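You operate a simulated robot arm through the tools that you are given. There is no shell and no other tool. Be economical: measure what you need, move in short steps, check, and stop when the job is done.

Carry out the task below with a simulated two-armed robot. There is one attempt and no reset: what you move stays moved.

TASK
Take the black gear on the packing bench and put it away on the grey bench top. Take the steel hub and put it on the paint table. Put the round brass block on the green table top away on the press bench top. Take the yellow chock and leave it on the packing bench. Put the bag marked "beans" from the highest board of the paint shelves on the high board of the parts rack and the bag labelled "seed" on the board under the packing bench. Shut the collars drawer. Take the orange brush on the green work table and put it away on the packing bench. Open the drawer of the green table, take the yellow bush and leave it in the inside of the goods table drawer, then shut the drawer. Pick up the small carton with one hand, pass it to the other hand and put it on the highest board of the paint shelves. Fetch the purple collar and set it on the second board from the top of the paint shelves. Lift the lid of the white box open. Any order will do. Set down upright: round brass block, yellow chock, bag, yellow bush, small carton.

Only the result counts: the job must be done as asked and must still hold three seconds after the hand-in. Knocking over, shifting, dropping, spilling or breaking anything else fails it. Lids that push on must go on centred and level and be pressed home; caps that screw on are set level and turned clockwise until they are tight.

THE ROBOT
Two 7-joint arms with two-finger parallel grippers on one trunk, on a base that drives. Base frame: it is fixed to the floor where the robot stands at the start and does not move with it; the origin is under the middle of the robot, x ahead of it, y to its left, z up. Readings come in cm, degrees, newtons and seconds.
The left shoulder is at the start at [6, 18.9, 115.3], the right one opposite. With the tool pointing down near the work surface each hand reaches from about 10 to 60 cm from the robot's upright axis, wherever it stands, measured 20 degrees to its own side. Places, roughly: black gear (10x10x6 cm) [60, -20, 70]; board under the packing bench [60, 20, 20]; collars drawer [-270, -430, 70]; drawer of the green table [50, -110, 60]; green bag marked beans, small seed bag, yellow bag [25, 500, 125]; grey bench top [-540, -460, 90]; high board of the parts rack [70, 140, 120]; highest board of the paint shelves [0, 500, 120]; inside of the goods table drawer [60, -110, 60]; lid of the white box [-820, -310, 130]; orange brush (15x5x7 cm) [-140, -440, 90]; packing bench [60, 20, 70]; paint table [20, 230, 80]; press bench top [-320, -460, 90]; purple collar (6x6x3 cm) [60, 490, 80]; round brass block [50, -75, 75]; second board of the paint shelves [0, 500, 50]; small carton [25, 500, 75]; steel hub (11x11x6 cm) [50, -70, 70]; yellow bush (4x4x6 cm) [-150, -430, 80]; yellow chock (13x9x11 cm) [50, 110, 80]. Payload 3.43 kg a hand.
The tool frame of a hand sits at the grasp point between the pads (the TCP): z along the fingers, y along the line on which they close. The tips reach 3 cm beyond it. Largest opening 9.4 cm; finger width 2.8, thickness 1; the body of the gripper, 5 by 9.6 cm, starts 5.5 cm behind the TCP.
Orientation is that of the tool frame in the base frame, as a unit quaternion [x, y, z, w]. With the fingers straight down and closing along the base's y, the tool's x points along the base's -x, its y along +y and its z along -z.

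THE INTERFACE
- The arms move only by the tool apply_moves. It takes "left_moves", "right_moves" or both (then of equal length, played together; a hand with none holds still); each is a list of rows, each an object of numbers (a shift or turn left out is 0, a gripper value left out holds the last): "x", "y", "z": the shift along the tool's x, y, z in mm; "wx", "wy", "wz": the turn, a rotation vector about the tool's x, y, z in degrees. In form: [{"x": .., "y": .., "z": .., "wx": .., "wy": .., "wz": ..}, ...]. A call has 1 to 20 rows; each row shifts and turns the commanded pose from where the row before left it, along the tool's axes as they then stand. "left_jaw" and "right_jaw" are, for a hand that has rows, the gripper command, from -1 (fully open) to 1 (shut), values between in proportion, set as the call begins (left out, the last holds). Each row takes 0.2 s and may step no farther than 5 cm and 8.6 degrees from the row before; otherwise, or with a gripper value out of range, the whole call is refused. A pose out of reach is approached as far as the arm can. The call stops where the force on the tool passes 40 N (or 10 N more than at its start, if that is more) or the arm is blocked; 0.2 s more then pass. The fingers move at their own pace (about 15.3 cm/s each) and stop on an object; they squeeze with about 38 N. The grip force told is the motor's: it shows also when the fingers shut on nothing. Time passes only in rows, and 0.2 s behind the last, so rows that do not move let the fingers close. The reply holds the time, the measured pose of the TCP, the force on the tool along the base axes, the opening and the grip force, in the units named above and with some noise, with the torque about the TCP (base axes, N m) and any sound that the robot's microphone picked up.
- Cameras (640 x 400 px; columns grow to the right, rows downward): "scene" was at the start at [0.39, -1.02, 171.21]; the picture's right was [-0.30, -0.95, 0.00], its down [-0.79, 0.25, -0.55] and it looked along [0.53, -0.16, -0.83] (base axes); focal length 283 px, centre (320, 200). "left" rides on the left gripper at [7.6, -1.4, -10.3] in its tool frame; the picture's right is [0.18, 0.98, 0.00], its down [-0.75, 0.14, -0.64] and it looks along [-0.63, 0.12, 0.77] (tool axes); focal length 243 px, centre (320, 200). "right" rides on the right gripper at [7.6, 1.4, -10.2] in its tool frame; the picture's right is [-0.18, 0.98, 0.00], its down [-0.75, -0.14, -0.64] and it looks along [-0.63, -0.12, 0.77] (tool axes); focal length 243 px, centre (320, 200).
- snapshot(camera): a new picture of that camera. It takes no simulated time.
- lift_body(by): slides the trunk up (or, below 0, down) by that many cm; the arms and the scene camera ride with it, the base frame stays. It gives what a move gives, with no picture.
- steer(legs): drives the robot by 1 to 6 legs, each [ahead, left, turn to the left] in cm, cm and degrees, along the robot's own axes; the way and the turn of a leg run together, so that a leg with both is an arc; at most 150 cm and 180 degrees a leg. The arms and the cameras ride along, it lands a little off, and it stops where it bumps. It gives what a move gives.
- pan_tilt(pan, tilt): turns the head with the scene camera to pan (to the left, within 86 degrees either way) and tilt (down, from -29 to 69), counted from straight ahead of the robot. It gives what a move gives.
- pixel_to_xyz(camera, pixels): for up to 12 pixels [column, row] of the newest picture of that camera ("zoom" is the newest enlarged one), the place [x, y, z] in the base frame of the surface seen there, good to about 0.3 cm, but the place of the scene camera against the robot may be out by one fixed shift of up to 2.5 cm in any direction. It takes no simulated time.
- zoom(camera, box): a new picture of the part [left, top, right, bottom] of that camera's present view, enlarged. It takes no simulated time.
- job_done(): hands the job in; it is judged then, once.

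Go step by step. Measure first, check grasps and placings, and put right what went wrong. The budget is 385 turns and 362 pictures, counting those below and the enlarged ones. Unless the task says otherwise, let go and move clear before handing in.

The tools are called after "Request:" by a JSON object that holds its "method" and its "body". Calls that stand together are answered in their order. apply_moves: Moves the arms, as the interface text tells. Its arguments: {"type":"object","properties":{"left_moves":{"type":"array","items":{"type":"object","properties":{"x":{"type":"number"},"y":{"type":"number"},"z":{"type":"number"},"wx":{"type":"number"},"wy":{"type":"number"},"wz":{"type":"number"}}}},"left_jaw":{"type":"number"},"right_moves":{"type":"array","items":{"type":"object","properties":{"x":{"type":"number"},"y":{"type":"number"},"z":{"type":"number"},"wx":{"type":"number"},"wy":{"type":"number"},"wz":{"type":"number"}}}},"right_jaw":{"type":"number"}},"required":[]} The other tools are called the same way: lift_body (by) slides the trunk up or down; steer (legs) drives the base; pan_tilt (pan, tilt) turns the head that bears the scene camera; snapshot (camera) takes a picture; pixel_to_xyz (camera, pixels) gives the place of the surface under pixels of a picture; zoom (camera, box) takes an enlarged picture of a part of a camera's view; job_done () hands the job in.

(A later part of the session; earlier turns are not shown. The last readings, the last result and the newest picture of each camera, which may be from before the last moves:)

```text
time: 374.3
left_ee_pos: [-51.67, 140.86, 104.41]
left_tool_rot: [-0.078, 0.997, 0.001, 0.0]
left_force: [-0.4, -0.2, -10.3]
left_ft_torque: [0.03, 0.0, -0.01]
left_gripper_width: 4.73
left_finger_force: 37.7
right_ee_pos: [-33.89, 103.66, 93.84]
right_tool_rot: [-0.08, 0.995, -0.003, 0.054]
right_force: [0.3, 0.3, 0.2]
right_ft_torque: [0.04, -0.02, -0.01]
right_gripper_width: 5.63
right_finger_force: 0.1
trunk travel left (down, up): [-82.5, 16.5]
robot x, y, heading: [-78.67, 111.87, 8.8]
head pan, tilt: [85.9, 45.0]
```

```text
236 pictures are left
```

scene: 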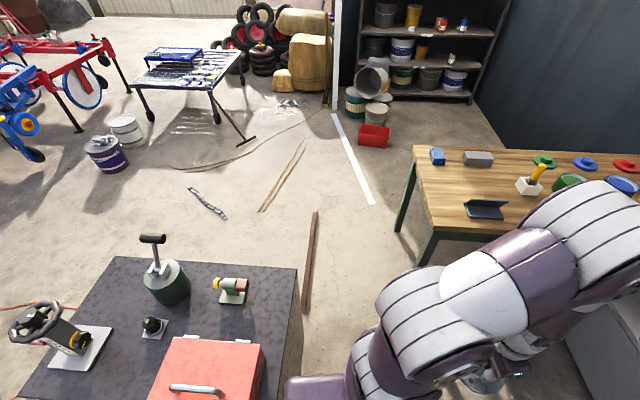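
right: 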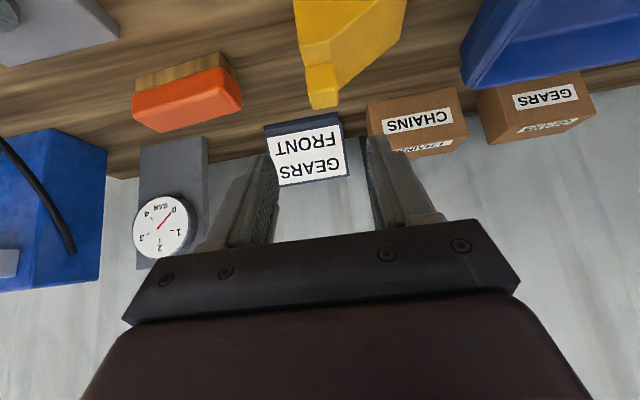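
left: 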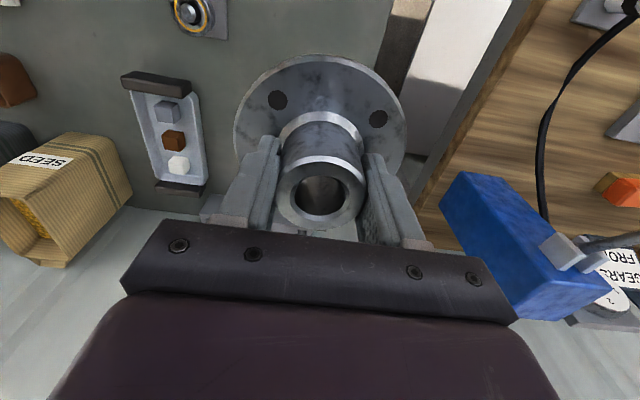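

A heavy dark block with tools stands there; nothing on it has fallen. Measure it, the floor pieces and the paint table to plan the route.

Request:
{"method": "pixel_to_xyz", "body": {"camera": "scene", "pixels": [[297, 268], [280, 350], [315, 215], [305, 305], [300, 140], [262, 208], [420, 262], [415, 148], [432, 235], [560, 238], [372, 203], [375, 130]]}}

```text
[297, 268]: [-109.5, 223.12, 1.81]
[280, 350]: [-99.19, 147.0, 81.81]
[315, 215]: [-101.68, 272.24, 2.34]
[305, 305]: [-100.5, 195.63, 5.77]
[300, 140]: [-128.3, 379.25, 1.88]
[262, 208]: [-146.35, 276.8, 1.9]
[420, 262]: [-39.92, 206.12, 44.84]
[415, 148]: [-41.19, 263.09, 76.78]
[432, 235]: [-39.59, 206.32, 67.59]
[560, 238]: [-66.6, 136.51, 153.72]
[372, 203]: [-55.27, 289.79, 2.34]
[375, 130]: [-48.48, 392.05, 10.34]
```

Route: forward to x≈-44, turn left 90°, go up to the paint table's near side (edge y≈206).

Request:
{"method": "steer", "body": {"legs": [[36, 0, 0], [0, 0, 81], [25, -30, 0]]}}

Request:
{"method": "pan_tilt", "body": {"pan": 0, "tilt": 38}}

Request:
{"method": "snapshot", "body": {"camera": "scene"}}

```text
time: 382.2
left_ee_pos: [-38.05, 173.93, 104.34]
left_tool_rot: [0.712, -0.702, -0.001, 0.0]
left_force: [-1.3, -0.2, -11.4]
left_ft_torque: [0.01, 0.05, -0.02]
left_gripper_width: 4.76
left_finger_force: 37.9
right_ee_pos: [1.32, 186.1, 93.96]
right_tool_rot: [0.713, -0.699, -0.032, -0.042]
right_force: [0.8, -0.8, -0.2]
right_ft_torque: [-0.03, -0.02, -0.02]
right_gripper_width: 5.62
right_finger_force: 0.0
trunk travel left (down, up): [-82.5, 16.5]
robot x, y, heading: [-13.27, 143.23, 90.7]
head pan, tilt: [85.9, 45.0]
```

```text
time: 383.8
left_ee_pos: [-37.92, 173.7, 104.27]
left_tool_rot: [0.712, -0.702, 0.0, 0.0]
left_force: [0.0, -0.2, -10.8]
left_ft_torque: [-0.01, 0.02, -0.02]
left_gripper_width: 4.74
left_finger_force: 38.0
right_ee_pos: [1.36, 186.16, 93.87]
right_tool_rot: [0.713, -0.7, -0.033, -0.042]
right_force: [0.6, 0.9, -0.7]
right_ft_torque: [-0.02, 0.0, 0.0]
right_gripper_width: 5.61
right_finger_force: 0.2
trunk travel left (down, up): [-82.5, 16.5]
robot x, y, heading: [-13.83, 143.33, 90.7]
head pan, tilt: [0.0, 38.0]
```

```text
235 pictures are left
```

scene: 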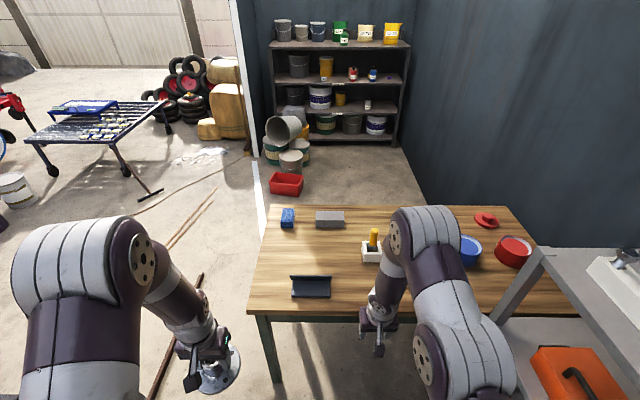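

Free space at around (305,250) on the table, between the blue/grey blocks and the dark tray. Measure.

Request:
{"method": "pixel_to_xyz", "body": {"camera": "scene", "pixels": [[305, 250], [330, 250], [288, 222], [290, 280], [330, 280], [310, 275], [330, 225], [360, 255], [260, 300], [310, 312], [345, 285]]}}

```text
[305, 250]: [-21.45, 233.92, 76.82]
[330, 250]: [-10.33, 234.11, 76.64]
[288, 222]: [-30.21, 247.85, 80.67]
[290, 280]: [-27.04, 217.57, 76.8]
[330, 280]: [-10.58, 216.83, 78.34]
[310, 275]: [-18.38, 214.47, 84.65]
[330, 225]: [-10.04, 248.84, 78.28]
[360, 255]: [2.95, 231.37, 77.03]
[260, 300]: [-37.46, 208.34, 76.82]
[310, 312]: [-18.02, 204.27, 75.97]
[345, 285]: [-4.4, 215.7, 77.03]
```

Target for the hub: (-20,233). Tuck the right hand up and back, then drive ahead.

Request:
{"method": "apply_moves", "body": {"right_moves": [{"x": 25, "z": -20, "wy": 1}, {"x": 25, "z": -20, "wy": 1}, {"x": 25, "z": -20, "wy": 2}, {"x": 15, "z": -20, "wy": 2, "wx": -0.7}]}}

Request:
{"method": "steer", "body": {"legs": [[32, -6, 0]]}}

Request:
{"method": "apply_moves", "body": {"left_moves": [{"x": -40}, {"x": -40}, {"x": -40}, {"x": -40}, {"x": -40}, {"x": -40}]}}

Request:
{"method": "snapshot", "body": {"camera": "left"}}

```text
time: 384.8
left_ee_pos: [-37.87, 173.76, 104.35]
left_tool_rot: [0.712, -0.702, 0.0, 0.0]
left_force: [-1.0, 0.2, -10.0]
left_ft_torque: [0.02, -0.01, 0.04]
left_gripper_width: 4.77
left_finger_force: 38.2
right_ee_pos: [1.31, 176.58, 101.29]
right_tool_rot: [0.714, -0.7, 0.001, 0.0]
right_force: [-0.2, -0.1, 0.3]
right_ft_torque: [-0.02, -0.02, 0.0]
right_gripper_width: 5.64
right_finger_force: 0.0
trunk travel left (down, up): [-82.5, 16.5]
robot x, y, heading: [-13.21, 143.36, 90.8]
head pan, tilt: [0.0, 38.0]
```

```text
time: 386.9
left_ee_pos: [-32.31, 205.88, 104.29]
left_tool_rot: [0.713, -0.701, -0.001, 0.0]
left_force: [-0.8, -0.4, -10.2]
left_ft_torque: [0.01, -0.01, 0.0]
left_gripper_width: 4.75
left_finger_force: 38.0
right_ee_pos: [6.93, 208.76, 101.28]
right_tool_rot: [0.713, -0.701, 0.001, 0.0]
right_force: [0.1, 0.6, 0.5]
right_ft_torque: [0.03, 0.0, -0.01]
right_gripper_width: 5.61
right_finger_force: 0.0
trunk travel left (down, up): [-82.5, 16.5]
robot x, y, heading: [-7.66, 175.22, 90.8]
head pan, tilt: [0.0, 38.0]
```

```text
time: 388.4
left_ee_pos: [-32.6, 230.11, 104.27]
left_tool_rot: [0.712, -0.702, 0.002, 0.002]
left_force: [0.3, 0.9, -10.6]
left_ft_torque: [0.01, 0.02, -0.03]
left_gripper_width: 4.73
left_finger_force: 38.1
right_ee_pos: [6.99, 209.04, 101.28]
right_tool_rot: [0.714, -0.7, 0.002, 0.0]
right_force: [0.7, -0.5, 0.6]
right_ft_torque: [-0.03, 0.0, 0.0]
right_gripper_width: 5.66
right_finger_force: 0.2
trunk travel left (down, up): [-82.5, 16.5]
robot x, y, heading: [-7.86, 175.42, 90.8]
head pan, tilt: [0.0, 38.0]
```

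```text
234 pictures are left
```

left: 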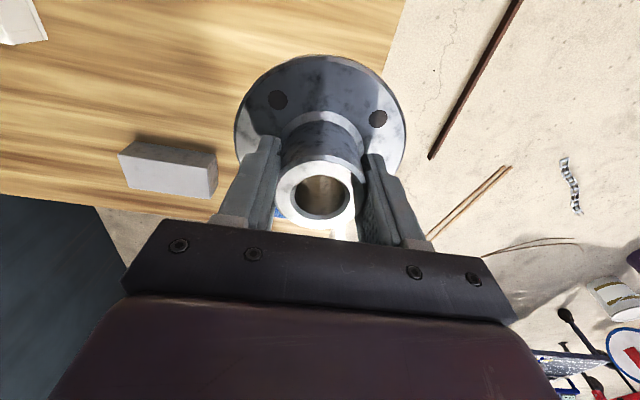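

Shift 12 cm right over the free spot.

Request:
{"method": "apply_moves", "body": {"left_moves": [{"y": -40}, {"y": -40}, {"y": -40, "x": -10}]}}

Request:
{"method": "snapshot", "body": {"camera": "left"}}

Request:
{"method": "pixel_to_xyz", "body": {"camera": "left", "pixels": [[200, 100], [430, 100], [220, 190], [320, 30], [420, 180], [320, 245]]}}

```text
time: 389.1
left_ee_pos: [-20.56, 231.2, 104.33]
left_tool_rot: [0.712, -0.702, 0.0, 0.002]
left_force: [0.6, 1.0, -10.3]
left_ft_torque: [0.0, -0.03, 0.01]
left_gripper_width: 4.74
left_finger_force: 37.8
right_ee_pos: [7.1, 208.81, 101.24]
right_tool_rot: [0.714, -0.701, 0.0, 0.0]
right_force: [-0.3, 0.0, -0.1]
right_ft_torque: [0.05, -0.01, 0.0]
right_gripper_width: 5.65
right_finger_force: 0.0
trunk travel left (down, up): [-82.5, 16.5]
robot x, y, heading: [-8.21, 175.54, 90.8]
head pan, tilt: [0.0, 38.0]
```

```text
233 pictures are left
```

left: 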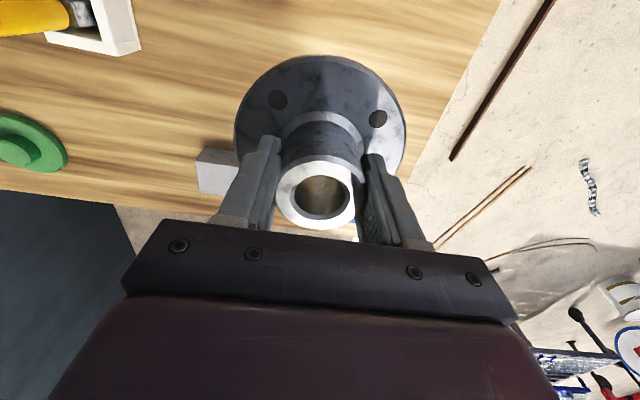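

```text
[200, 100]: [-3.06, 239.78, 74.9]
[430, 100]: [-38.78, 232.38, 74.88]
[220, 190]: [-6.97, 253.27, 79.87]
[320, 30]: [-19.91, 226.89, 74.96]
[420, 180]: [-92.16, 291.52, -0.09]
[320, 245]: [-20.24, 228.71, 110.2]
```

Table z=74.9 → contact at TCP≈79.5. Lower.

Request:
{"method": "apply_moves", "body": {"left_moves": [{"z": 45}, {"z": 45}, {"z": 45}, {"z": 45}, {"z": 40}, {"z": 22}]}}

Request:
{"method": "apply_moves", "body": {"left_moves": [{"z": 2}, {"z": 2}, {}]}}

Request:
{"method": "apply_moves", "body": {"left_moves": [{"z": 2}, {"z": 1.5}, {}]}}

```text
time: 390.6
left_ee_pos: [-20.72, 231.13, 80.05]
left_tool_rot: [0.712, -0.703, 0.0, 0.001]
left_force: [0.2, 1.0, -10.1]
left_ft_torque: [-0.03, 0.01, 0.0]
left_gripper_width: 4.72
left_finger_force: 38.2
right_ee_pos: [7.05, 208.84, 101.24]
right_tool_rot: [0.713, -0.701, 0.0, -0.001]
right_force: [0.0, 0.5, -0.3]
right_ft_torque: [0.0, 0.04, 0.04]
right_gripper_width: 5.65
right_finger_force: 0.0
trunk travel left (down, up): [-82.5, 16.5]
robot x, y, heading: [-7.52, 175.86, 90.5]
head pan, tilt: [0.0, 38.0]
```

```text
time: 391.4
left_ee_pos: [-20.66, 231.2, 79.52]
left_tool_rot: [0.712, -0.702, 0.001, 0.001]
left_force: [-0.1, -0.4, -10.6]
left_ft_torque: [0.01, 0.02, -0.01]
left_gripper_width: 4.74
left_finger_force: 38.0
right_ee_pos: [6.95, 208.77, 101.16]
right_tool_rot: [0.714, -0.701, 0.0, -0.001]
right_force: [-0.2, 0.3, 0.1]
right_ft_torque: [0.0, 0.0, -0.01]
right_gripper_width: 5.63
right_finger_force: 0.2
trunk travel left (down, up): [-82.5, 16.5]
robot x, y, heading: [-7.45, 175.29, 90.8]
head pan, tilt: [0.0, 38.0]
```

```text
time: 392.1
left_ee_pos: [-20.75, 231.18, 79.57]
left_tool_rot: [0.712, -0.702, -0.001, -0.002]
left_force: [-4.2, 2.7, 15.1]
left_ft_torque: [-0.91, 0.19, 0.02]
left_gripper_width: 4.72
left_finger_force: 38.0
right_ee_pos: [6.98, 208.53, 101.24]
right_tool_rot: [0.713, -0.701, 0.001, -0.001]
right_force: [0.6, -0.1, 0.0]
right_ft_torque: [0.01, 0.02, 0.0]
right_gripper_width: 5.62
right_finger_force: 0.0
trunk travel left (down, up): [-82.5, 16.5]
robot x, y, heading: [-7.38, 175.43, 90.5]
head pan, tilt: [0.0, 38.0]
```

Contact. Release, rise, retract and look.

Request:
{"method": "apply_moves", "body": {"left_moves": [{"z": -1.5}, {}, {}], "left_jaw": -0.5}}

Request:
{"method": "apply_moves", "body": {"left_moves": [{"z": -30}, {"z": -45}, {"z": -45}, {"z": -45}, {"z": -45}, {"z": -35}, {"x": 45}, {"x": 45}, {"x": 45}, {"x": 45}, {"x": 45}]}}

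Request:
{"method": "steer", "body": {"legs": [[-45, 0, 0]]}}

Request:
{"method": "pan_tilt", "body": {"pan": 10, "tilt": 30}}

Request:
{"method": "snapshot", "body": {"camera": "scene"}}

Request:
{"method": "zoom", "body": {"camera": "scene", "box": [270, 60, 470, 190]}}

```text
time: 392.9
left_ee_pos: [-20.67, 230.99, 79.46]
left_tool_rot: [0.712, -0.702, 0.0, 0.0]
left_force: [0.6, 0.0, 0.8]
left_ft_torque: [-0.05, -0.01, 0.02]
left_gripper_width: 7.04
left_finger_force: 0.0
right_ee_pos: [6.94, 208.75, 101.27]
right_tool_rot: [0.713, -0.701, 0.001, -0.001]
right_force: [-0.1, -0.5, -0.4]
right_ft_torque: [0.01, 0.02, 0.03]
right_gripper_width: 5.64
right_finger_force: 0.0
trunk travel left (down, up): [-82.5, 16.5]
robot x, y, heading: [-7.92, 175.36, 90.7]
head pan, tilt: [0.0, 38.0]
```

```text
time: 395.4
left_ee_pos: [-20.41, 208.45, 104.0]
left_tool_rot: [0.712, -0.702, 0.0, -0.001]
left_force: [0.9, 1.2, 0.1]
left_ft_torque: [0.02, -0.02, -0.02]
left_gripper_width: 7.05
left_finger_force: 0.0
right_ee_pos: [6.97, 208.63, 101.28]
right_tool_rot: [0.713, -0.701, -0.001, -0.001]
right_force: [0.1, -1.1, 0.9]
right_ft_torque: [0.0, 0.0, 0.0]
right_gripper_width: 5.64
right_finger_force: 0.1
trunk travel left (down, up): [-82.5, 16.5]
robot x, y, heading: [-7.61, 175.41, 90.4]
head pan, tilt: [0.0, 38.0]
```

```text
time: 398.1
left_ee_pos: [-19.77, 163.85, 103.96]
left_tool_rot: [0.711, -0.703, 0.0, 0.0]
left_force: [0.1, -0.6, -0.7]
left_ft_torque: [0.04, 0.01, 0.0]
left_gripper_width: 7.06
left_finger_force: 0.0
right_ee_pos: [7.66, 163.97, 101.27]
right_tool_rot: [0.712, -0.702, 0.001, 0.0]
right_force: [-0.1, -0.7, -0.3]
right_ft_torque: [0.0, 0.0, -0.05]
right_gripper_width: 5.61
right_finger_force: 0.0
trunk travel left (down, up): [-82.5, 16.5]
robot x, y, heading: [-7.17, 130.42, 90.6]
head pan, tilt: [0.0, 38.0]
```

```text
time: 398.8
left_ee_pos: [-19.85, 163.78, 104.05]
left_tool_rot: [0.711, -0.703, 0.0, 0.0]
left_force: [-0.4, -0.5, -1.0]
left_ft_torque: [0.01, -0.01, -0.02]
left_gripper_width: 7.03
left_finger_force: 0.0
right_ee_pos: [7.7, 163.68, 101.24]
right_tool_rot: [0.712, -0.702, 0.001, -0.001]
right_force: [-0.1, -0.4, 0.6]
right_ft_torque: [0.01, 0.05, -0.04]
right_gripper_width: 5.64
right_finger_force: 0.1
trunk travel left (down, up): [-82.5, 16.5]
robot x, y, heading: [-7.19, 130.56, 90.2]
head pan, tilt: [10.0, 30.0]
```

```text
232 pictures are left
```

scene: 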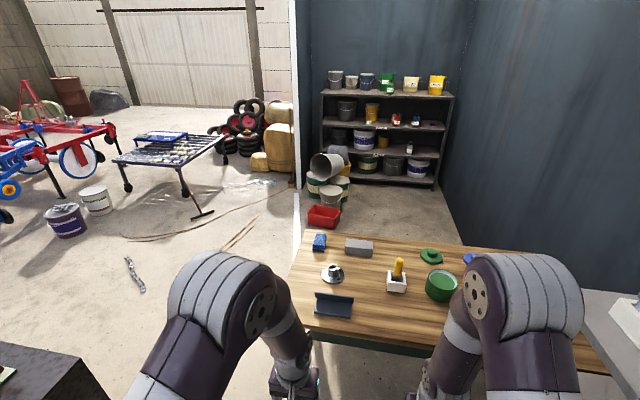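

```text
3.08 times, centred on (370, 125) of scene
```

zoom: 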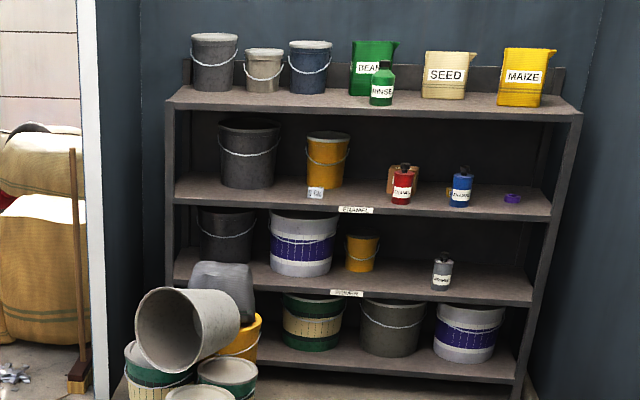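

Hub is on the paint table (332,275). Measure the shelves: boards, bags, collar, carton.

Request:
{"method": "pixel_to_xyz", "body": {"camera": "zoom", "pixels": [[375, 55], [445, 72], [525, 75], [380, 95], [300, 105], [512, 198], [393, 182], [320, 205], [400, 285], [360, 370], [175, 105], [575, 110]]}}

```text
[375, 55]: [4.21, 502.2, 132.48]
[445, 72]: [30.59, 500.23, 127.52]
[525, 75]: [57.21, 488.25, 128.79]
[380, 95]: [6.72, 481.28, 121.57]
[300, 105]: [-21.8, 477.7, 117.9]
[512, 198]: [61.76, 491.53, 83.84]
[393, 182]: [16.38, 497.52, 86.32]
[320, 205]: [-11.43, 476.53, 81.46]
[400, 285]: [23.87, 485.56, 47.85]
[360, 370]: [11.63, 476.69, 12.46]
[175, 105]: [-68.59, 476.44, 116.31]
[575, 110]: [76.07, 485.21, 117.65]
```

Hub placed. Before driving to the shelves I need to know my own base size; look down at the deck.

Request:
{"method": "pan_tilt", "body": {"pan": 40, "tilt": 69}}

Request:
{"method": "snapshot", "body": {"camera": "scene"}}

```text
time: 399.8
left_ee_pos: [-19.86, 163.83, 103.95]
left_tool_rot: [0.711, -0.703, 0.0, 0.0]
left_force: [0.1, 0.9, 0.7]
left_ft_torque: [0.03, 0.01, -0.06]
left_gripper_width: 7.06
left_finger_force: 0.0
right_ee_pos: [7.59, 163.84, 101.29]
right_tool_rot: [0.712, -0.702, 0.0, 0.0]
right_force: [-0.2, -0.4, 0.7]
right_ft_torque: [0.02, -0.02, 0.02]
right_gripper_width: 5.66
right_finger_force: 0.0
trunk travel left (down, up): [-82.5, 16.5]
robot x, y, heading: [-7.11, 130.2, 90.6]
head pan, tilt: [40.0, 68.8]
```

```text
230 pictures are left
```

scene: 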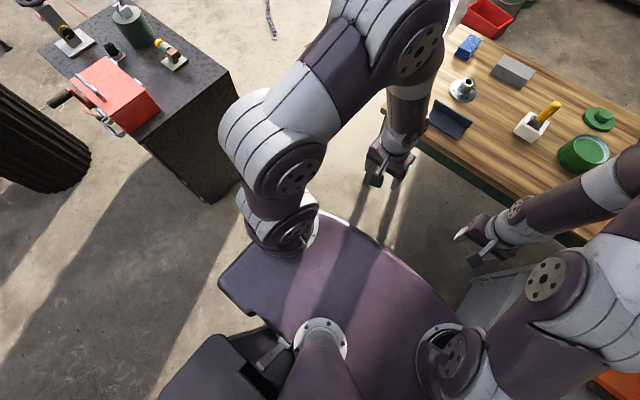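

Request:
{"method": "pixel_to_xyz", "body": {"camera": "scene", "pixels": [[222, 285], [380, 245], [440, 295], [250, 340], [205, 205], [240, 195], [150, 148], [215, 360], [420, 150], [165, 395], [235, 85]]}}

```text
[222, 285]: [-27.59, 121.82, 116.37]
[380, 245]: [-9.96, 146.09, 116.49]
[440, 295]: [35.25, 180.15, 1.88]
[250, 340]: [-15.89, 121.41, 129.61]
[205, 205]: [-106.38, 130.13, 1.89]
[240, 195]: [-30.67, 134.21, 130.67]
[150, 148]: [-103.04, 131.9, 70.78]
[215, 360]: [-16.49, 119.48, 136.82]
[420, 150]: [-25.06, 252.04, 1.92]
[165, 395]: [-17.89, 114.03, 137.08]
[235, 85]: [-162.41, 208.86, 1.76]
```

Base half-size comes out ≈23 cm (from the bump geometry), so the 60-cm lane at x≈-70 between table leg and plank is passable. Drive that route to the shelves.

Request:
{"method": "steer", "body": {"legs": [[0, 62, 0], [75, 0, 0]]}}

Request:
{"method": "pan_tilt", "body": {"pan": 0, "tilt": 45}}

Request:
{"method": "snapshot", "body": {"camera": "scene"}}

Request:
{"method": "pixel_to_xyz", "body": {"camera": "scene", "pixels": [[110, 200], [180, 100], [360, 80], [420, 100], [320, 200]]}}

```text
time: 407.0
left_ee_pos: [-82.4, 238.35, 104.0]
left_tool_rot: [0.711, -0.704, 0.001, 0.0]
left_force: [0.0, -0.2, -0.1]
left_ft_torque: [0.01, -0.02, -0.02]
left_gripper_width: 7.06
left_finger_force: 0.1
right_ee_pos: [-55.06, 238.26, 101.37]
right_tool_rot: [0.712, -0.702, 0.001, -0.001]
right_force: [0.6, -1.1, -0.7]
right_ft_torque: [-0.04, 0.01, -0.01]
right_gripper_width: 5.63
right_finger_force: 0.1
trunk travel left (down, up): [-82.5, 16.5]
robot x, y, heading: [-70.12, 205.13, 90.7]
head pan, tilt: [40.0, 68.8]
```

```text
time: 408.1
left_ee_pos: [-82.56, 238.29, 103.93]
left_tool_rot: [0.711, -0.704, 0.001, 0.0]
left_force: [-0.4, 0.0, -0.6]
left_ft_torque: [0.0, -0.01, -0.02]
left_gripper_width: 7.06
left_finger_force: 0.1
right_ee_pos: [-55.07, 238.36, 101.28]
right_tool_rot: [0.712, -0.702, 0.0, -0.001]
right_force: [-0.6, 0.5, 0.1]
right_ft_torque: [0.02, -0.03, 0.02]
right_gripper_width: 5.63
right_finger_force: 0.0
trunk travel left (down, up): [-82.5, 16.5]
robot x, y, heading: [-69.98, 205.13, 90.4]
head pan, tilt: [0.0, 45.0]
```

```text
229 pictures are left
```

scene: 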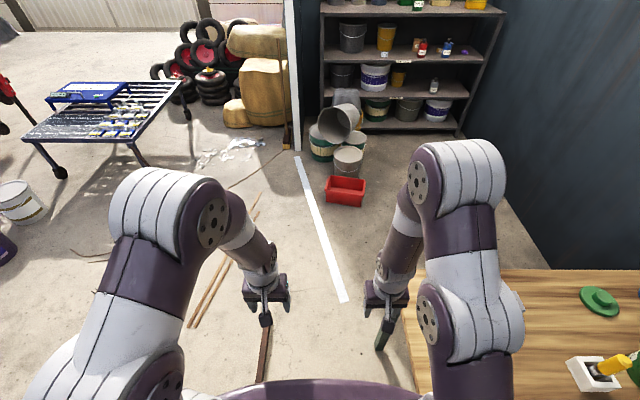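

```text
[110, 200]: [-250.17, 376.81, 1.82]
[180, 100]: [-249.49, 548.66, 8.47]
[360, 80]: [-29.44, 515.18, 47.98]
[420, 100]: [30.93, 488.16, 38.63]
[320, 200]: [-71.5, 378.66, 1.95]
```

No contact. Continue: ahead 95, right 95, ahead 95.

Request:
{"method": "steer", "body": {"legs": [[97, 0, 0], [0, -95, 0], [95, 0, 0]]}}

Request:
{"method": "pan_tilt", "body": {"pan": 0, "tilt": 25}}

Request:
{"method": "snapshot", "body": {"camera": "scene"}}

```text
time: 422.2
left_ee_pos: [10.6, 431.3, 104.08]
left_tool_rot: [0.71, -0.704, 0.0, 0.0]
left_force: [0.2, -0.3, 0.3]
left_ft_torque: [-0.06, 0.0, 0.0]
left_gripper_width: 7.04
left_finger_force: 0.0
right_ee_pos: [38.14, 431.37, 101.26]
right_tool_rot: [0.712, -0.703, -0.001, -0.001]
right_force: [-0.4, -0.1, -0.4]
right_ft_torque: [0.02, -0.03, 0.01]
right_gripper_width: 5.62
right_finger_force: 0.0
trunk travel left (down, up): [-82.5, 16.5]
robot x, y, heading: [23.11, 398.23, 90.4]
head pan, tilt: [0.0, 45.0]
```

```text
time: 423.0
left_ee_pos: [10.72, 431.27, 103.86]
left_tool_rot: [0.71, -0.704, 0.001, 0.0]
left_force: [-0.1, 1.1, 0.7]
left_ft_torque: [-0.01, 0.01, -0.04]
left_gripper_width: 7.05
left_finger_force: 0.1
right_ee_pos: [38.11, 431.38, 101.23]
right_tool_rot: [0.712, -0.702, 0.0, 0.0]
right_force: [0.1, -0.1, 0.3]
right_ft_torque: [0.0, -0.03, 0.0]
right_gripper_width: 5.65
right_finger_force: 0.0
trunk travel left (down, up): [-82.5, 16.5]
robot x, y, heading: [23.32, 398.14, 90.3]
head pan, tilt: [0.0, 25.0]
```

```text
228 pictures are left
```

scene: 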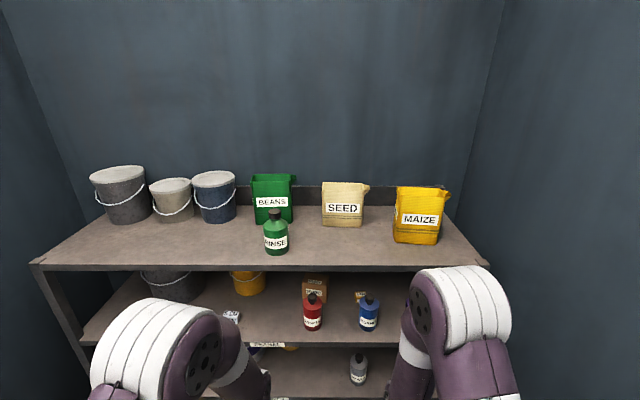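

Good view. Zoom on the second board and the top-board bags.

Request:
{"method": "zoom", "body": {"camera": "scene", "box": [210, 255, 430, 395]}}

Request:
{"method": "zoom", "body": {"camera": "scene", "box": [230, 150, 470, 280]}}

```text
2.86 times, centred on (320, 325) of scene
```

zoom: 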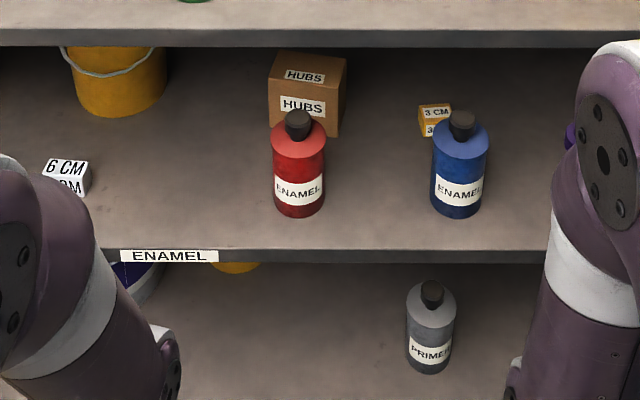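

```text
2.67 times, centred on (350, 215) of scene
```

zoom: 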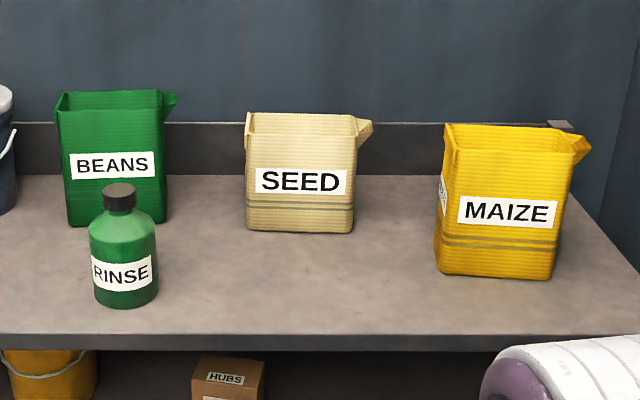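

Measure bag extents and the carton.

Request:
{"method": "pixel_to_xyz", "body": {"camera": "zoom", "pixels": [[300, 140], [248, 220], [353, 225], [300, 125], [352, 125], [60, 215], [163, 215], [110, 110], [125, 190], [497, 135], [300, 250], [300, 116]]}}

Request:
{"method": "pixel_to_xyz", "body": {"camera": "scene", "pixels": [[304, 290], [327, 290], [314, 280], [318, 296], [312, 320], [368, 320], [361, 296], [410, 300], [300, 335], [250, 350]]}}

```text
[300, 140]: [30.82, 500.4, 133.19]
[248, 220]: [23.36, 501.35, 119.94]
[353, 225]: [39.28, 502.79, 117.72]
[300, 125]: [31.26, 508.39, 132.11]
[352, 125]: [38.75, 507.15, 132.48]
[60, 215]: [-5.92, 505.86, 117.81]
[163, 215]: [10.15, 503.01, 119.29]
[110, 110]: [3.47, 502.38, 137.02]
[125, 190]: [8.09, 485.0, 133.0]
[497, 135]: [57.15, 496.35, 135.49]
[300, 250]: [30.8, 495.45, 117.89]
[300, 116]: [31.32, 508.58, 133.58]
```

```text
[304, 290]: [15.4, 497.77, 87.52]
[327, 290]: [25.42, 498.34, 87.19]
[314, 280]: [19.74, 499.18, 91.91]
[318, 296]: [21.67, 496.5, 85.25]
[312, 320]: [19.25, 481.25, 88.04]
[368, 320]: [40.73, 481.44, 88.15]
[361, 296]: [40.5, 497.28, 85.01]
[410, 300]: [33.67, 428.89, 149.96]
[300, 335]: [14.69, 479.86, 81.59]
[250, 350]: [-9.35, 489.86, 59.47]
```

The "HUBS" carton (x 15.4–25.5, front y≈497, ~6.5 deep, ~10 high) stands behind the red bottle; it must be gripped front-to-back. Drive closer and look with the wrist cameras.

Request:
{"method": "steer", "body": {"legs": [[20, 0, 0]]}}

Request:
{"method": "snapshot", "body": {"camera": "left"}}

Request:
{"method": "snapshot", "body": {"camera": "right"}}

```text
time: 424.6
left_ee_pos: [10.72, 451.06, 104.0]
left_tool_rot: [0.71, -0.704, 0.0, 0.0]
left_force: [-0.7, 0.5, 0.5]
left_ft_torque: [-0.03, -0.02, -0.01]
left_gripper_width: 7.04
left_finger_force: 0.0
right_ee_pos: [38.03, 451.24, 101.37]
right_tool_rot: [0.712, -0.702, 0.0, 0.0]
right_force: [0.4, 0.1, 0.2]
right_ft_torque: [-0.01, 0.01, -0.02]
right_gripper_width: 5.65
right_finger_force: 0.1
trunk travel left (down, up): [-82.5, 16.5]
robot x, y, heading: [23.18, 418.18, 90.3]
head pan, tilt: [0.0, 25.0]
```

```text
225 pictures are left
```

left: 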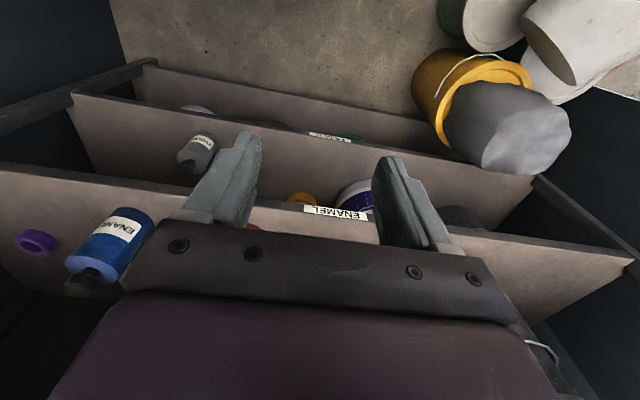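

```text
224 pictures are left
```

right: 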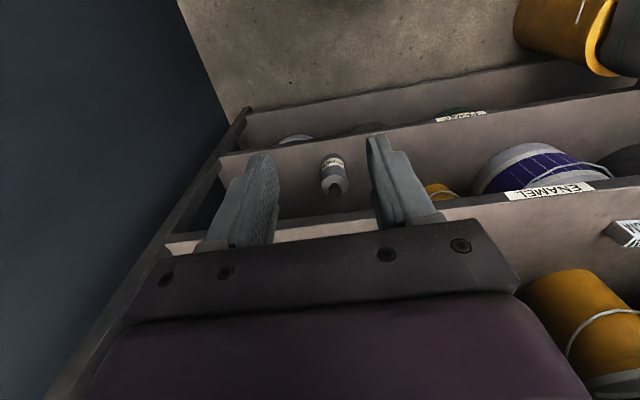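

Collar at (37,243) in the left view. Measure it and the board below (primer bottle (197,150)).

Request:
{"method": "pixel_to_xyz", "body": {"camera": "left", "pixels": [[37, 235], [37, 248], [20, 243], [55, 243], [110, 240], [197, 150], [130, 130], [100, 110], [20, 200], [150, 160], [300, 170], [120, 200]]}}

Request:
{"method": "zoom", "body": {"camera": "left", "box": [0, 180, 200, 305]}}

```text
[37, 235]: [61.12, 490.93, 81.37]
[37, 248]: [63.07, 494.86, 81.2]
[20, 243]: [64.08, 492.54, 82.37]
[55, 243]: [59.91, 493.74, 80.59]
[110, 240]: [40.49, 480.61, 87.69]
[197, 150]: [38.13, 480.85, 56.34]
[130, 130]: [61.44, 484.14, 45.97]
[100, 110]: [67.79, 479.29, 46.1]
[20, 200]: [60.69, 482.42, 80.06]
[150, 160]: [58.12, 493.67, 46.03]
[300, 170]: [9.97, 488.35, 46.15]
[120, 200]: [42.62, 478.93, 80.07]
```

```text
3.20 times, centred on (100, 242) of left
```

zoom: 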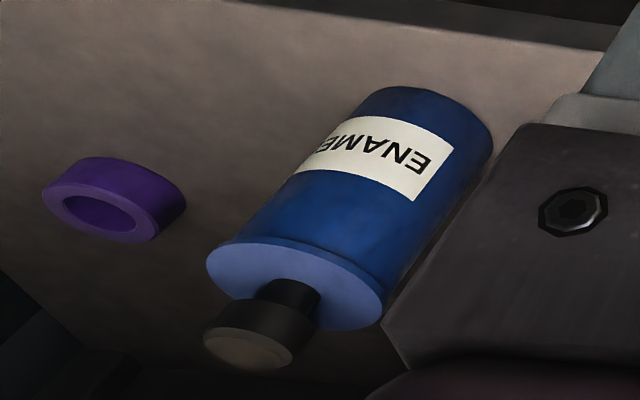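

Collar centre ≈(62,492.8), boards at z 80.06 and 46.0. Reposition the base to x≈45, lower the trunk 33 cm and tilt the right hand.

Request:
{"method": "steer", "body": {"legs": [[3, -22, 0]]}}

Request:
{"method": "lift_body", "body": {"by": -20}}

Request:
{"method": "apply_moves", "body": {"right_moves": [{"wy": -5}, {"wy": -5}, {"wy": -5}, {"wy": -5}, {"x": -25, "z": 15, "wy": -4}, {"x": -25, "z": 15, "wy": -4}, {"x": -25, "z": 15, "wy": -4}, {"wy": -4}, {"wy": -4}], "right_jaw": -0.7}}

Request:
{"method": "snapshot", "body": {"camera": "right"}}

```text
time: 426.3
left_ee_pos: [32.79, 454.39, 103.98]
left_tool_rot: [0.709, -0.705, 0.0, 0.0]
left_force: [-0.4, 0.1, -0.2]
left_ft_torque: [0.01, 0.01, -0.01]
left_gripper_width: 7.06
left_finger_force: 0.1
right_ee_pos: [60.25, 454.27, 101.39]
right_tool_rot: [0.71, -0.704, 0.001, -0.001]
right_force: [-0.8, 0.8, 0.4]
right_ft_torque: [-0.02, -0.01, -0.01]
right_gripper_width: 5.65
right_finger_force: 0.0
trunk travel left (down, up): [-82.5, 16.5]
robot x, y, heading: [45.21, 420.79, 90.2]
head pan, tilt: [0.0, 25.0]
```

```text
time: 428.5
left_ee_pos: [32.79, 454.43, 84.0]
left_tool_rot: [0.709, -0.705, 0.0, 0.0]
left_force: [0.2, 0.7, 0.0]
left_ft_torque: [0.0, 0.0, 0.0]
left_gripper_width: 7.04
left_finger_force: 0.1
right_ee_pos: [60.25, 454.33, 81.18]
right_tool_rot: [0.71, -0.704, 0.0, 0.0]
right_force: [0.6, 0.0, -0.3]
right_ft_torque: [-0.01, -0.01, -0.02]
right_gripper_width: 5.64
right_finger_force: 0.0
trunk travel left (down, up): [-62.5, 36.5]
robot x, y, heading: [45.28, 421.2, 90.4]
head pan, tilt: [0.0, 25.0]
```

```text
time: 430.5
left_ee_pos: [32.94, 454.26, 83.96]
left_tool_rot: [0.709, -0.705, 0.001, 0.0]
left_force: [-0.1, 0.2, 0.5]
left_ft_torque: [-0.02, -0.01, -0.02]
left_gripper_width: 7.08
left_finger_force: 0.0
right_ee_pos: [60.17, 462.91, 80.16]
right_tool_rot: [0.668, -0.661, -0.244, -0.241]
right_force: [-0.5, 0.3, 0.1]
right_ft_torque: [-0.05, -0.03, 0.01]
right_gripper_width: 7.99
right_finger_force: 0.1
trunk travel left (down, up): [-62.5, 36.5]
robot x, y, heading: [45.09, 421.48, 90.0]
head pan, tilt: [0.0, 25.0]
```

```text
222 pictures are left
```

right: 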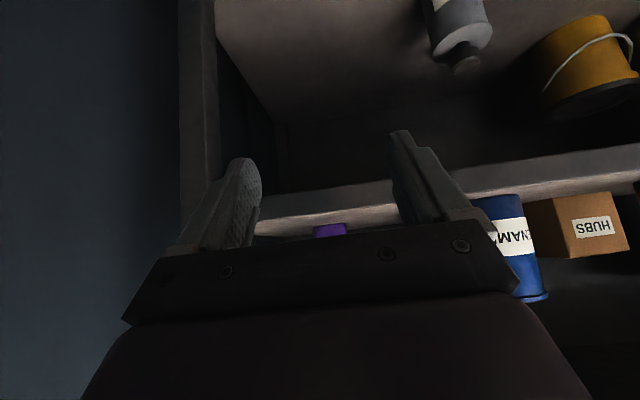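

Tilt 40°. Raise 8 cm and move forward 10 cm to view the collar.

Request:
{"method": "apply_moves", "body": {"right_moves": [{"x": -45, "z": -15, "y": -6}, {"x": -42, "z": -5, "y": -6}, {"x": -42, "z": 22, "y": -6}]}}

Request:
{"method": "snapshot", "body": {"camera": "right"}}

```text
time: 431.3
left_ee_pos: [32.86, 454.43, 83.91]
left_tool_rot: [0.709, -0.705, 0.001, 0.0]
left_force: [0.3, -0.6, 0.0]
left_ft_torque: [-0.01, -0.02, 0.02]
left_gripper_width: 7.06
left_finger_force: 0.0
right_ee_pos: [61.93, 472.95, 88.29]
right_tool_rot: [0.667, -0.662, -0.243, -0.242]
right_force: [0.4, 0.6, -0.8]
right_ft_torque: [-0.05, -0.02, -0.04]
right_gripper_width: 8.0
right_finger_force: 0.0
trunk travel left (down, up): [-62.5, 36.5]
robot x, y, heading: [45.27, 421.21, 90.3]
head pan, tilt: [0.0, 25.0]
```

```text
221 pictures are left
```

right: 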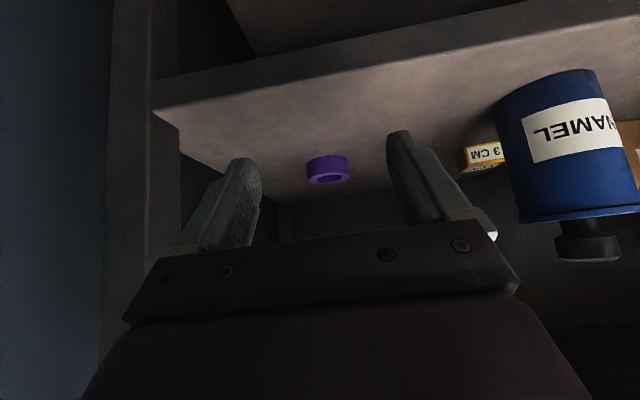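

Request:
{"method": "pixel_to_xyz", "body": {"camera": "right", "pixels": [[308, 167], [346, 163], [327, 158], [327, 182], [327, 165], [300, 190], [328, 172], [500, 190]]}}

Request:
{"method": "zoom", "body": {"camera": "right", "box": [280, 130, 380, 200]}}

```text
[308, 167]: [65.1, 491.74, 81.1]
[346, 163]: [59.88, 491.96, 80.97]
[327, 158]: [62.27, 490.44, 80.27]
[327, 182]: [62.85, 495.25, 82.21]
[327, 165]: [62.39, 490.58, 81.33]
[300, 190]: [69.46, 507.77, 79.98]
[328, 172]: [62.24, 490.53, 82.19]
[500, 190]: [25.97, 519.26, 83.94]
```

```text
5.71 times, centred on (330, 165) of right
```

zoom: 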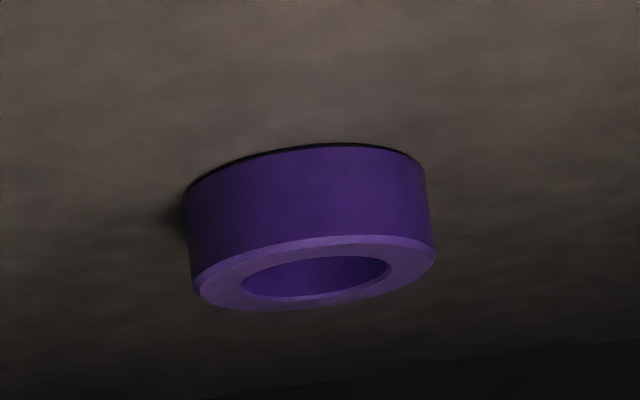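

Collar centre (62.4,493.1), top 82.3. Approach to 5 cm short, then slide in.

Request:
{"method": "apply_moves", "body": {"right_moves": [{"x": -36, "z": 35, "y": -2}, {"x": -36, "z": 35, "y": -2}, {"x": -36, "z": 36, "y": -1}, {"z": 25}, {"z": 25}]}}

Request:
{"method": "snapshot", "body": {"camera": "right"}}

```text
refused: row 1 steps farther than a row can; nothing moved
```

```text
219 pictures are left
```

right: 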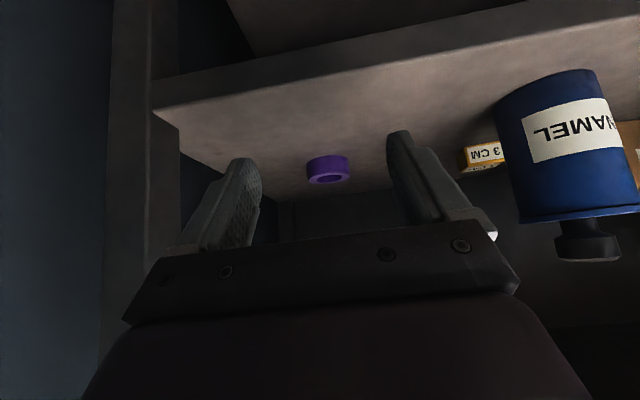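

Request:
{"method": "apply_moves", "body": {"right_moves": [{"x": -27, "z": 26, "y": -2}, {"x": -27, "z": 26, "y": -2}, {"x": -27, "z": 26, "y": -1}, {"x": -27, "z": 28}, {"z": 25}, {"z": 25}]}}

Request:
{"method": "snapshot", "body": {"camera": "right"}}

```text
time: 432.7
left_ee_pos: [32.84, 454.39, 83.98]
left_tool_rot: [0.709, -0.705, 0.001, 0.0]
left_force: [-0.2, 1.2, -0.6]
left_ft_torque: [0.01, -0.03, 0.01]
left_gripper_width: 7.04
left_finger_force: 0.2
right_ee_pos: [62.25, 490.28, 84.22]
right_tool_rot: [0.666, -0.662, -0.243, -0.244]
right_force: [-0.3, 0.1, 0.5]
right_ft_torque: [0.01, -0.01, 0.0]
right_gripper_width: 8.0
right_finger_force: 0.0
right hand out of reach, approached as far as the arm can: row 4, 6
trunk travel left (down, up): [-62.5, 36.5]
robot x, y, heading: [45.39, 420.9, 90.3]
head pan, tilt: [0.0, 25.0]
```

```text
218 pictures are left
```

right: 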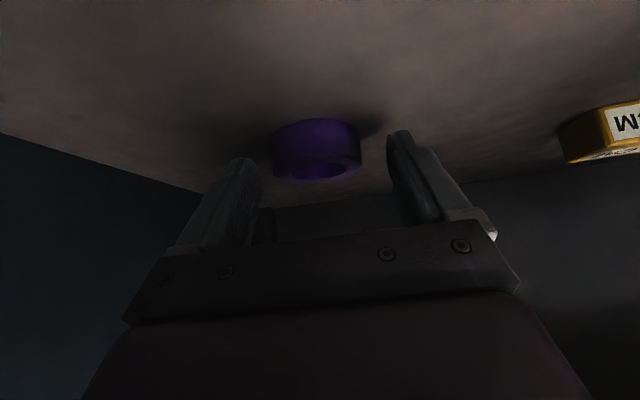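

At the reach limit; drive ahead 2 cm, then drop the last 8 mm.

Request:
{"method": "steer", "body": {"legs": [[2.5, 0, 0]]}}

Request:
{"method": "apply_moves", "body": {"right_moves": [{"x": 8, "z": 4}]}}

Request:
{"method": "snapshot", "body": {"camera": "right"}}

```text
time: 433.5
left_ee_pos: [32.8, 456.75, 83.97]
left_tool_rot: [0.709, -0.705, 0.0, 0.001]
left_force: [0.2, 0.4, -0.7]
left_ft_torque: [0.0, 0.02, 0.0]
left_gripper_width: 7.03
left_finger_force: 0.1
right_ee_pos: [62.3, 492.66, 84.27]
right_tool_rot: [0.667, -0.661, -0.243, -0.244]
right_force: [-0.7, -0.4, -0.3]
right_ft_torque: [-0.01, -0.02, 0.04]
right_gripper_width: 7.98
right_finger_force: 0.1
trunk travel left (down, up): [-62.5, 36.5]
robot x, y, heading: [44.95, 423.78, 90.1]
head pan, tilt: [0.0, 25.0]
```

```text
time: 433.9
left_ee_pos: [32.79, 456.72, 83.98]
left_tool_rot: [0.709, -0.705, 0.0, -0.001]
left_force: [-0.2, -0.7, -0.2]
left_ft_torque: [0.01, -0.01, 0.01]
left_gripper_width: 7.04
left_finger_force: 0.0
right_ee_pos: [62.27, 492.47, 84.0]
right_tool_rot: [0.667, -0.661, -0.243, -0.244]
right_force: [-0.3, -0.3, 0.5]
right_ft_torque: [0.03, 0.0, -0.01]
right_gripper_width: 7.97
right_finger_force: 0.0
right hand out of reach, approached as far as the arm can: row 1
trunk travel left (down, up): [-62.5, 36.5]
robot x, y, heading: [45.27, 423.54, 90.2]
head pan, tilt: [0.0, 25.0]
```

```text
217 pictures are left
```

right: 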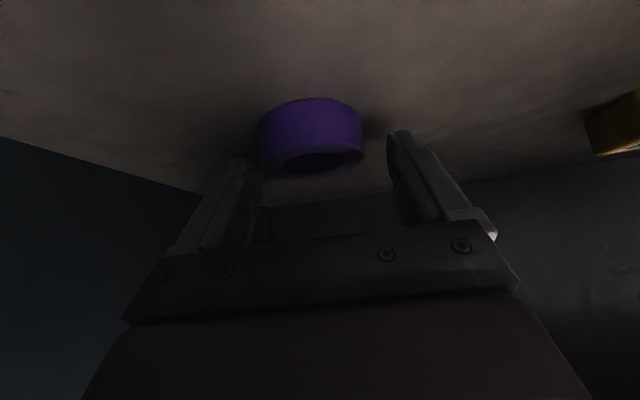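

Lower the trunk by 0.5 cm instead, then grip.

Request:
{"method": "lift_body", "body": {"by": -0.5}}

Request:
{"method": "apply_moves", "body": {"right_moves": [{}, {}, {}], "right_jaw": 1}}

Request:
{"method": "snapshot", "body": {"camera": "right"}}

```text
time: 434.4
left_ee_pos: [32.94, 456.79, 83.58]
left_tool_rot: [0.709, -0.705, 0.001, 0.001]
left_force: [0.1, 0.1, 0.2]
left_ft_torque: [0.02, 0.01, 0.0]
left_gripper_width: 7.07
left_finger_force: 0.0
right_ee_pos: [62.19, 492.54, 83.44]
right_tool_rot: [0.667, -0.661, -0.242, -0.245]
right_force: [-0.4, -0.3, -0.7]
right_ft_torque: [0.01, 0.0, 0.03]
right_gripper_width: 7.99
right_finger_force: 0.0
trunk travel left (down, up): [-62.0, 37.0]
robot x, y, heading: [45.31, 423.68, 90.2]
head pan, tilt: [0.0, 25.0]
```

```text
time: 435.2
left_ee_pos: [32.79, 456.85, 83.44]
left_tool_rot: [0.709, -0.706, 0.001, 0.0]
left_force: [-0.4, 0.0, -0.7]
left_ft_torque: [0.02, -0.06, 0.0]
left_gripper_width: 7.04
left_finger_force: 0.0
right_ee_pos: [62.36, 492.67, 83.35]
right_tool_rot: [0.667, -0.661, -0.243, -0.244]
right_force: [0.9, 0.0, 1.0]
right_ft_torque: [0.03, 0.08, 0.0]
right_gripper_width: 5.91
right_finger_force: 38.3
trunk travel left (down, up): [-62.0, 37.0]
robot x, y, heading: [45.12, 423.79, 90.1]
head pan, tilt: [0.0, 25.0]
```

```text
216 pictures are left
```

right: 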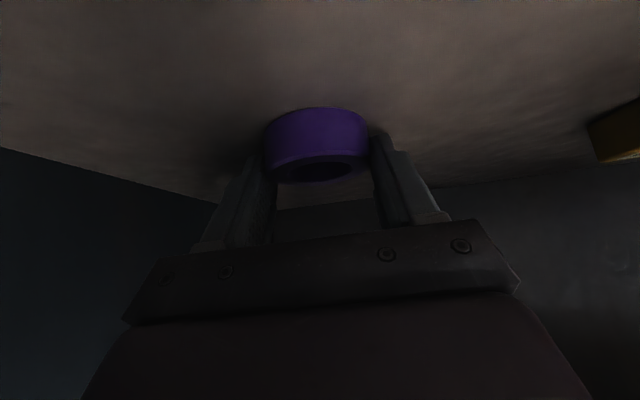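

Gripped (5.9 cm). Lift with the trunk 4 cm and drive back.

Request:
{"method": "lift_body", "body": {"by": 4}}

Request:
{"method": "steer", "body": {"legs": [[-30, 0, 0]]}}

Request:
{"method": "snapshot", "body": {"camera": "right"}}

```text
time: 436.1
left_ee_pos: [32.91, 456.9, 87.52]
left_tool_rot: [0.709, -0.705, 0.001, 0.001]
left_force: [-0.9, -0.7, 0.7]
left_ft_torque: [-0.02, 0.03, -0.02]
left_gripper_width: 7.05
left_finger_force: 0.0
right_ee_pos: [62.29, 492.54, 87.27]
right_tool_rot: [0.667, -0.662, -0.241, -0.243]
right_force: [0.5, -0.2, -3.6]
right_ft_torque: [0.01, 0.0, 0.01]
right_gripper_width: 5.93
right_finger_force: 37.7
trunk travel left (down, up): [-66.0, 33.0]
robot x, y, heading: [45.34, 423.7, 90.2]
head pan, tilt: [0.0, 25.0]
```

```text
time: 438.1
left_ee_pos: [33.03, 427.03, 87.59]
left_tool_rot: [0.708, -0.706, 0.0, 0.001]
left_force: [-0.2, 0.0, 0.3]
left_ft_torque: [0.05, 0.02, 0.01]
left_gripper_width: 7.04
left_finger_force: 0.1
right_ee_pos: [62.6, 462.75, 87.46]
right_tool_rot: [0.665, -0.663, -0.242, -0.244]
right_force: [-0.3, -0.5, -4.0]
right_ft_torque: [-0.02, 0.01, -0.01]
right_gripper_width: 5.88
right_finger_force: 37.6
trunk travel left (down, up): [-66.0, 33.0]
robot x, y, heading: [45.12, 393.27, 90.1]
head pan, tilt: [0.0, 25.0]
```

```text
215 pictures are left
```

right: 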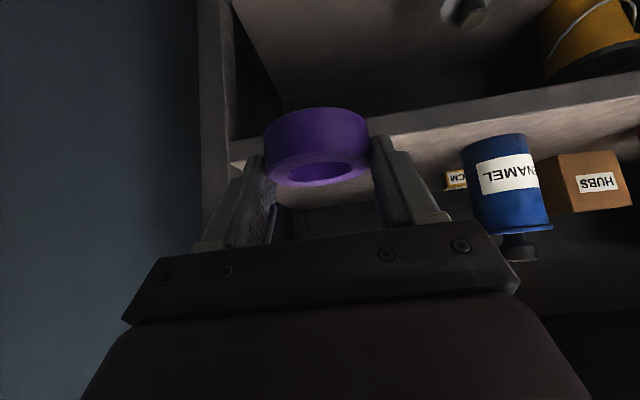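

Held level. Lower 33 cm and drive ahead 23 cm to the board at z 46.

Request:
{"method": "lift_body", "body": {"by": -33}}

Request:
{"method": "snapshot", "body": {"camera": "right"}}

Request:
{"method": "pan_tilt", "body": {"pan": 0, "tilt": 20}}

Request:
{"method": "snapshot", "body": {"camera": "scene"}}

```text
time: 441.4
left_ee_pos: [33.02, 427.09, 54.54]
left_tool_rot: [0.708, -0.707, 0.001, 0.0]
left_force: [-0.3, 0.3, 0.0]
left_ft_torque: [0.02, 0.0, 0.01]
left_gripper_width: 7.04
left_finger_force: 0.0
right_ee_pos: [62.57, 462.65, 54.35]
right_tool_rot: [0.666, -0.663, -0.241, -0.244]
right_force: [-0.1, -0.6, -2.8]
right_ft_torque: [-0.04, 0.01, 0.01]
right_gripper_width: 5.93
right_finger_force: 37.8
trunk travel left (down, up): [-33.0, 66.0]
robot x, y, heading: [45.51, 393.62, 90.2]
head pan, tilt: [0.0, 25.0]
```

```text
214 pictures are left
```

right: 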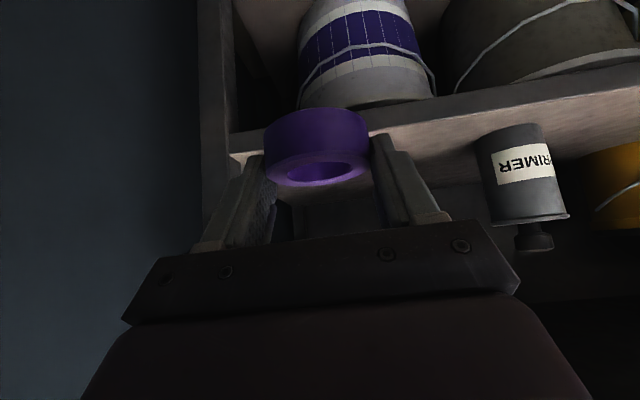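

```text
time: 442.0
left_ee_pos: [32.93, 426.97, 54.53]
left_tool_rot: [0.709, -0.706, 0.001, 0.001]
left_force: [-1.0, 0.5, -0.5]
left_ft_torque: [0.0, 0.01, 0.04]
left_gripper_width: 7.09
left_finger_force: 0.0
right_ee_pos: [62.46, 462.75, 54.33]
right_tool_rot: [0.666, -0.663, -0.24, -0.244]
right_force: [-0.2, -0.5, -3.4]
right_ft_torque: [-0.05, 0.01, -0.05]
right_gripper_width: 5.91
right_finger_force: 37.9
trunk travel left (down, up): [-33.0, 66.0]
robot x, y, heading: [45.08, 393.74, 90.1]
head pan, tilt: [0.0, 20.0]
```

```text
213 pictures are left
```

scene: 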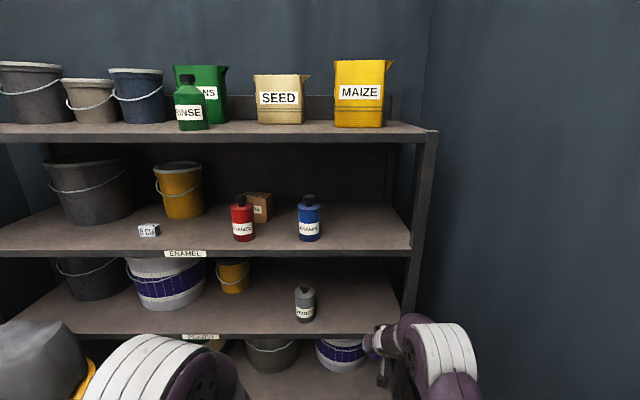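

Place it on the board at z 46 right of the primer bottle: drive ahead 23 cm.

Request:
{"method": "steer", "body": {"legs": [[23, 0, 0]]}}

Request:
{"method": "lift_body", "body": {"by": -4.5}}

Request:
{"method": "snapshot", "body": {"camera": "right"}}

```text
time: 443.8
left_ee_pos: [33.14, 449.81, 54.51]
left_tool_rot: [0.707, -0.707, 0.001, 0.0]
left_force: [-1.0, 0.1, 0.1]
left_ft_torque: [-0.04, -0.01, 0.04]
left_gripper_width: 7.05
left_finger_force: 0.1
right_ee_pos: [62.6, 485.52, 54.25]
right_tool_rot: [0.666, -0.663, -0.241, -0.244]
right_force: [-0.4, -0.1, -3.0]
right_ft_torque: [-0.02, 0.05, 0.0]
right_gripper_width: 5.89
right_finger_force: 37.9
trunk travel left (down, up): [-33.0, 66.0]
robot x, y, heading: [45.47, 416.65, 89.6]
head pan, tilt: [0.0, 20.0]
```

```text
time: 444.6
left_ee_pos: [33.14, 449.85, 49.87]
left_tool_rot: [-0.707, 0.707, 0.0, -0.001]
left_force: [0.0, 0.3, 1.0]
left_ft_torque: [-0.01, 0.01, 0.04]
left_gripper_width: 7.06
left_finger_force: 0.1
right_ee_pos: [62.68, 485.52, 49.86]
right_tool_rot: [0.666, -0.663, -0.241, -0.244]
right_force: [0.3, 1.3, -3.7]
right_ft_torque: [-0.06, 0.04, -0.03]
right_gripper_width: 5.92
right_finger_force: 37.5
trunk travel left (down, up): [-28.5, 70.5]
robot x, y, heading: [44.92, 416.31, 89.8]
head pan, tilt: [0.0, 20.0]
```

```text
212 pictures are left
```

right: 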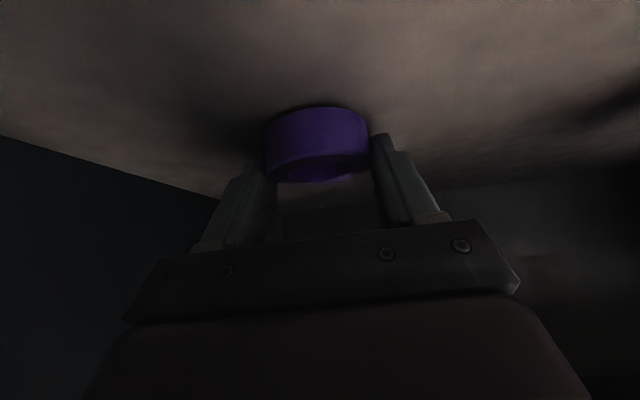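

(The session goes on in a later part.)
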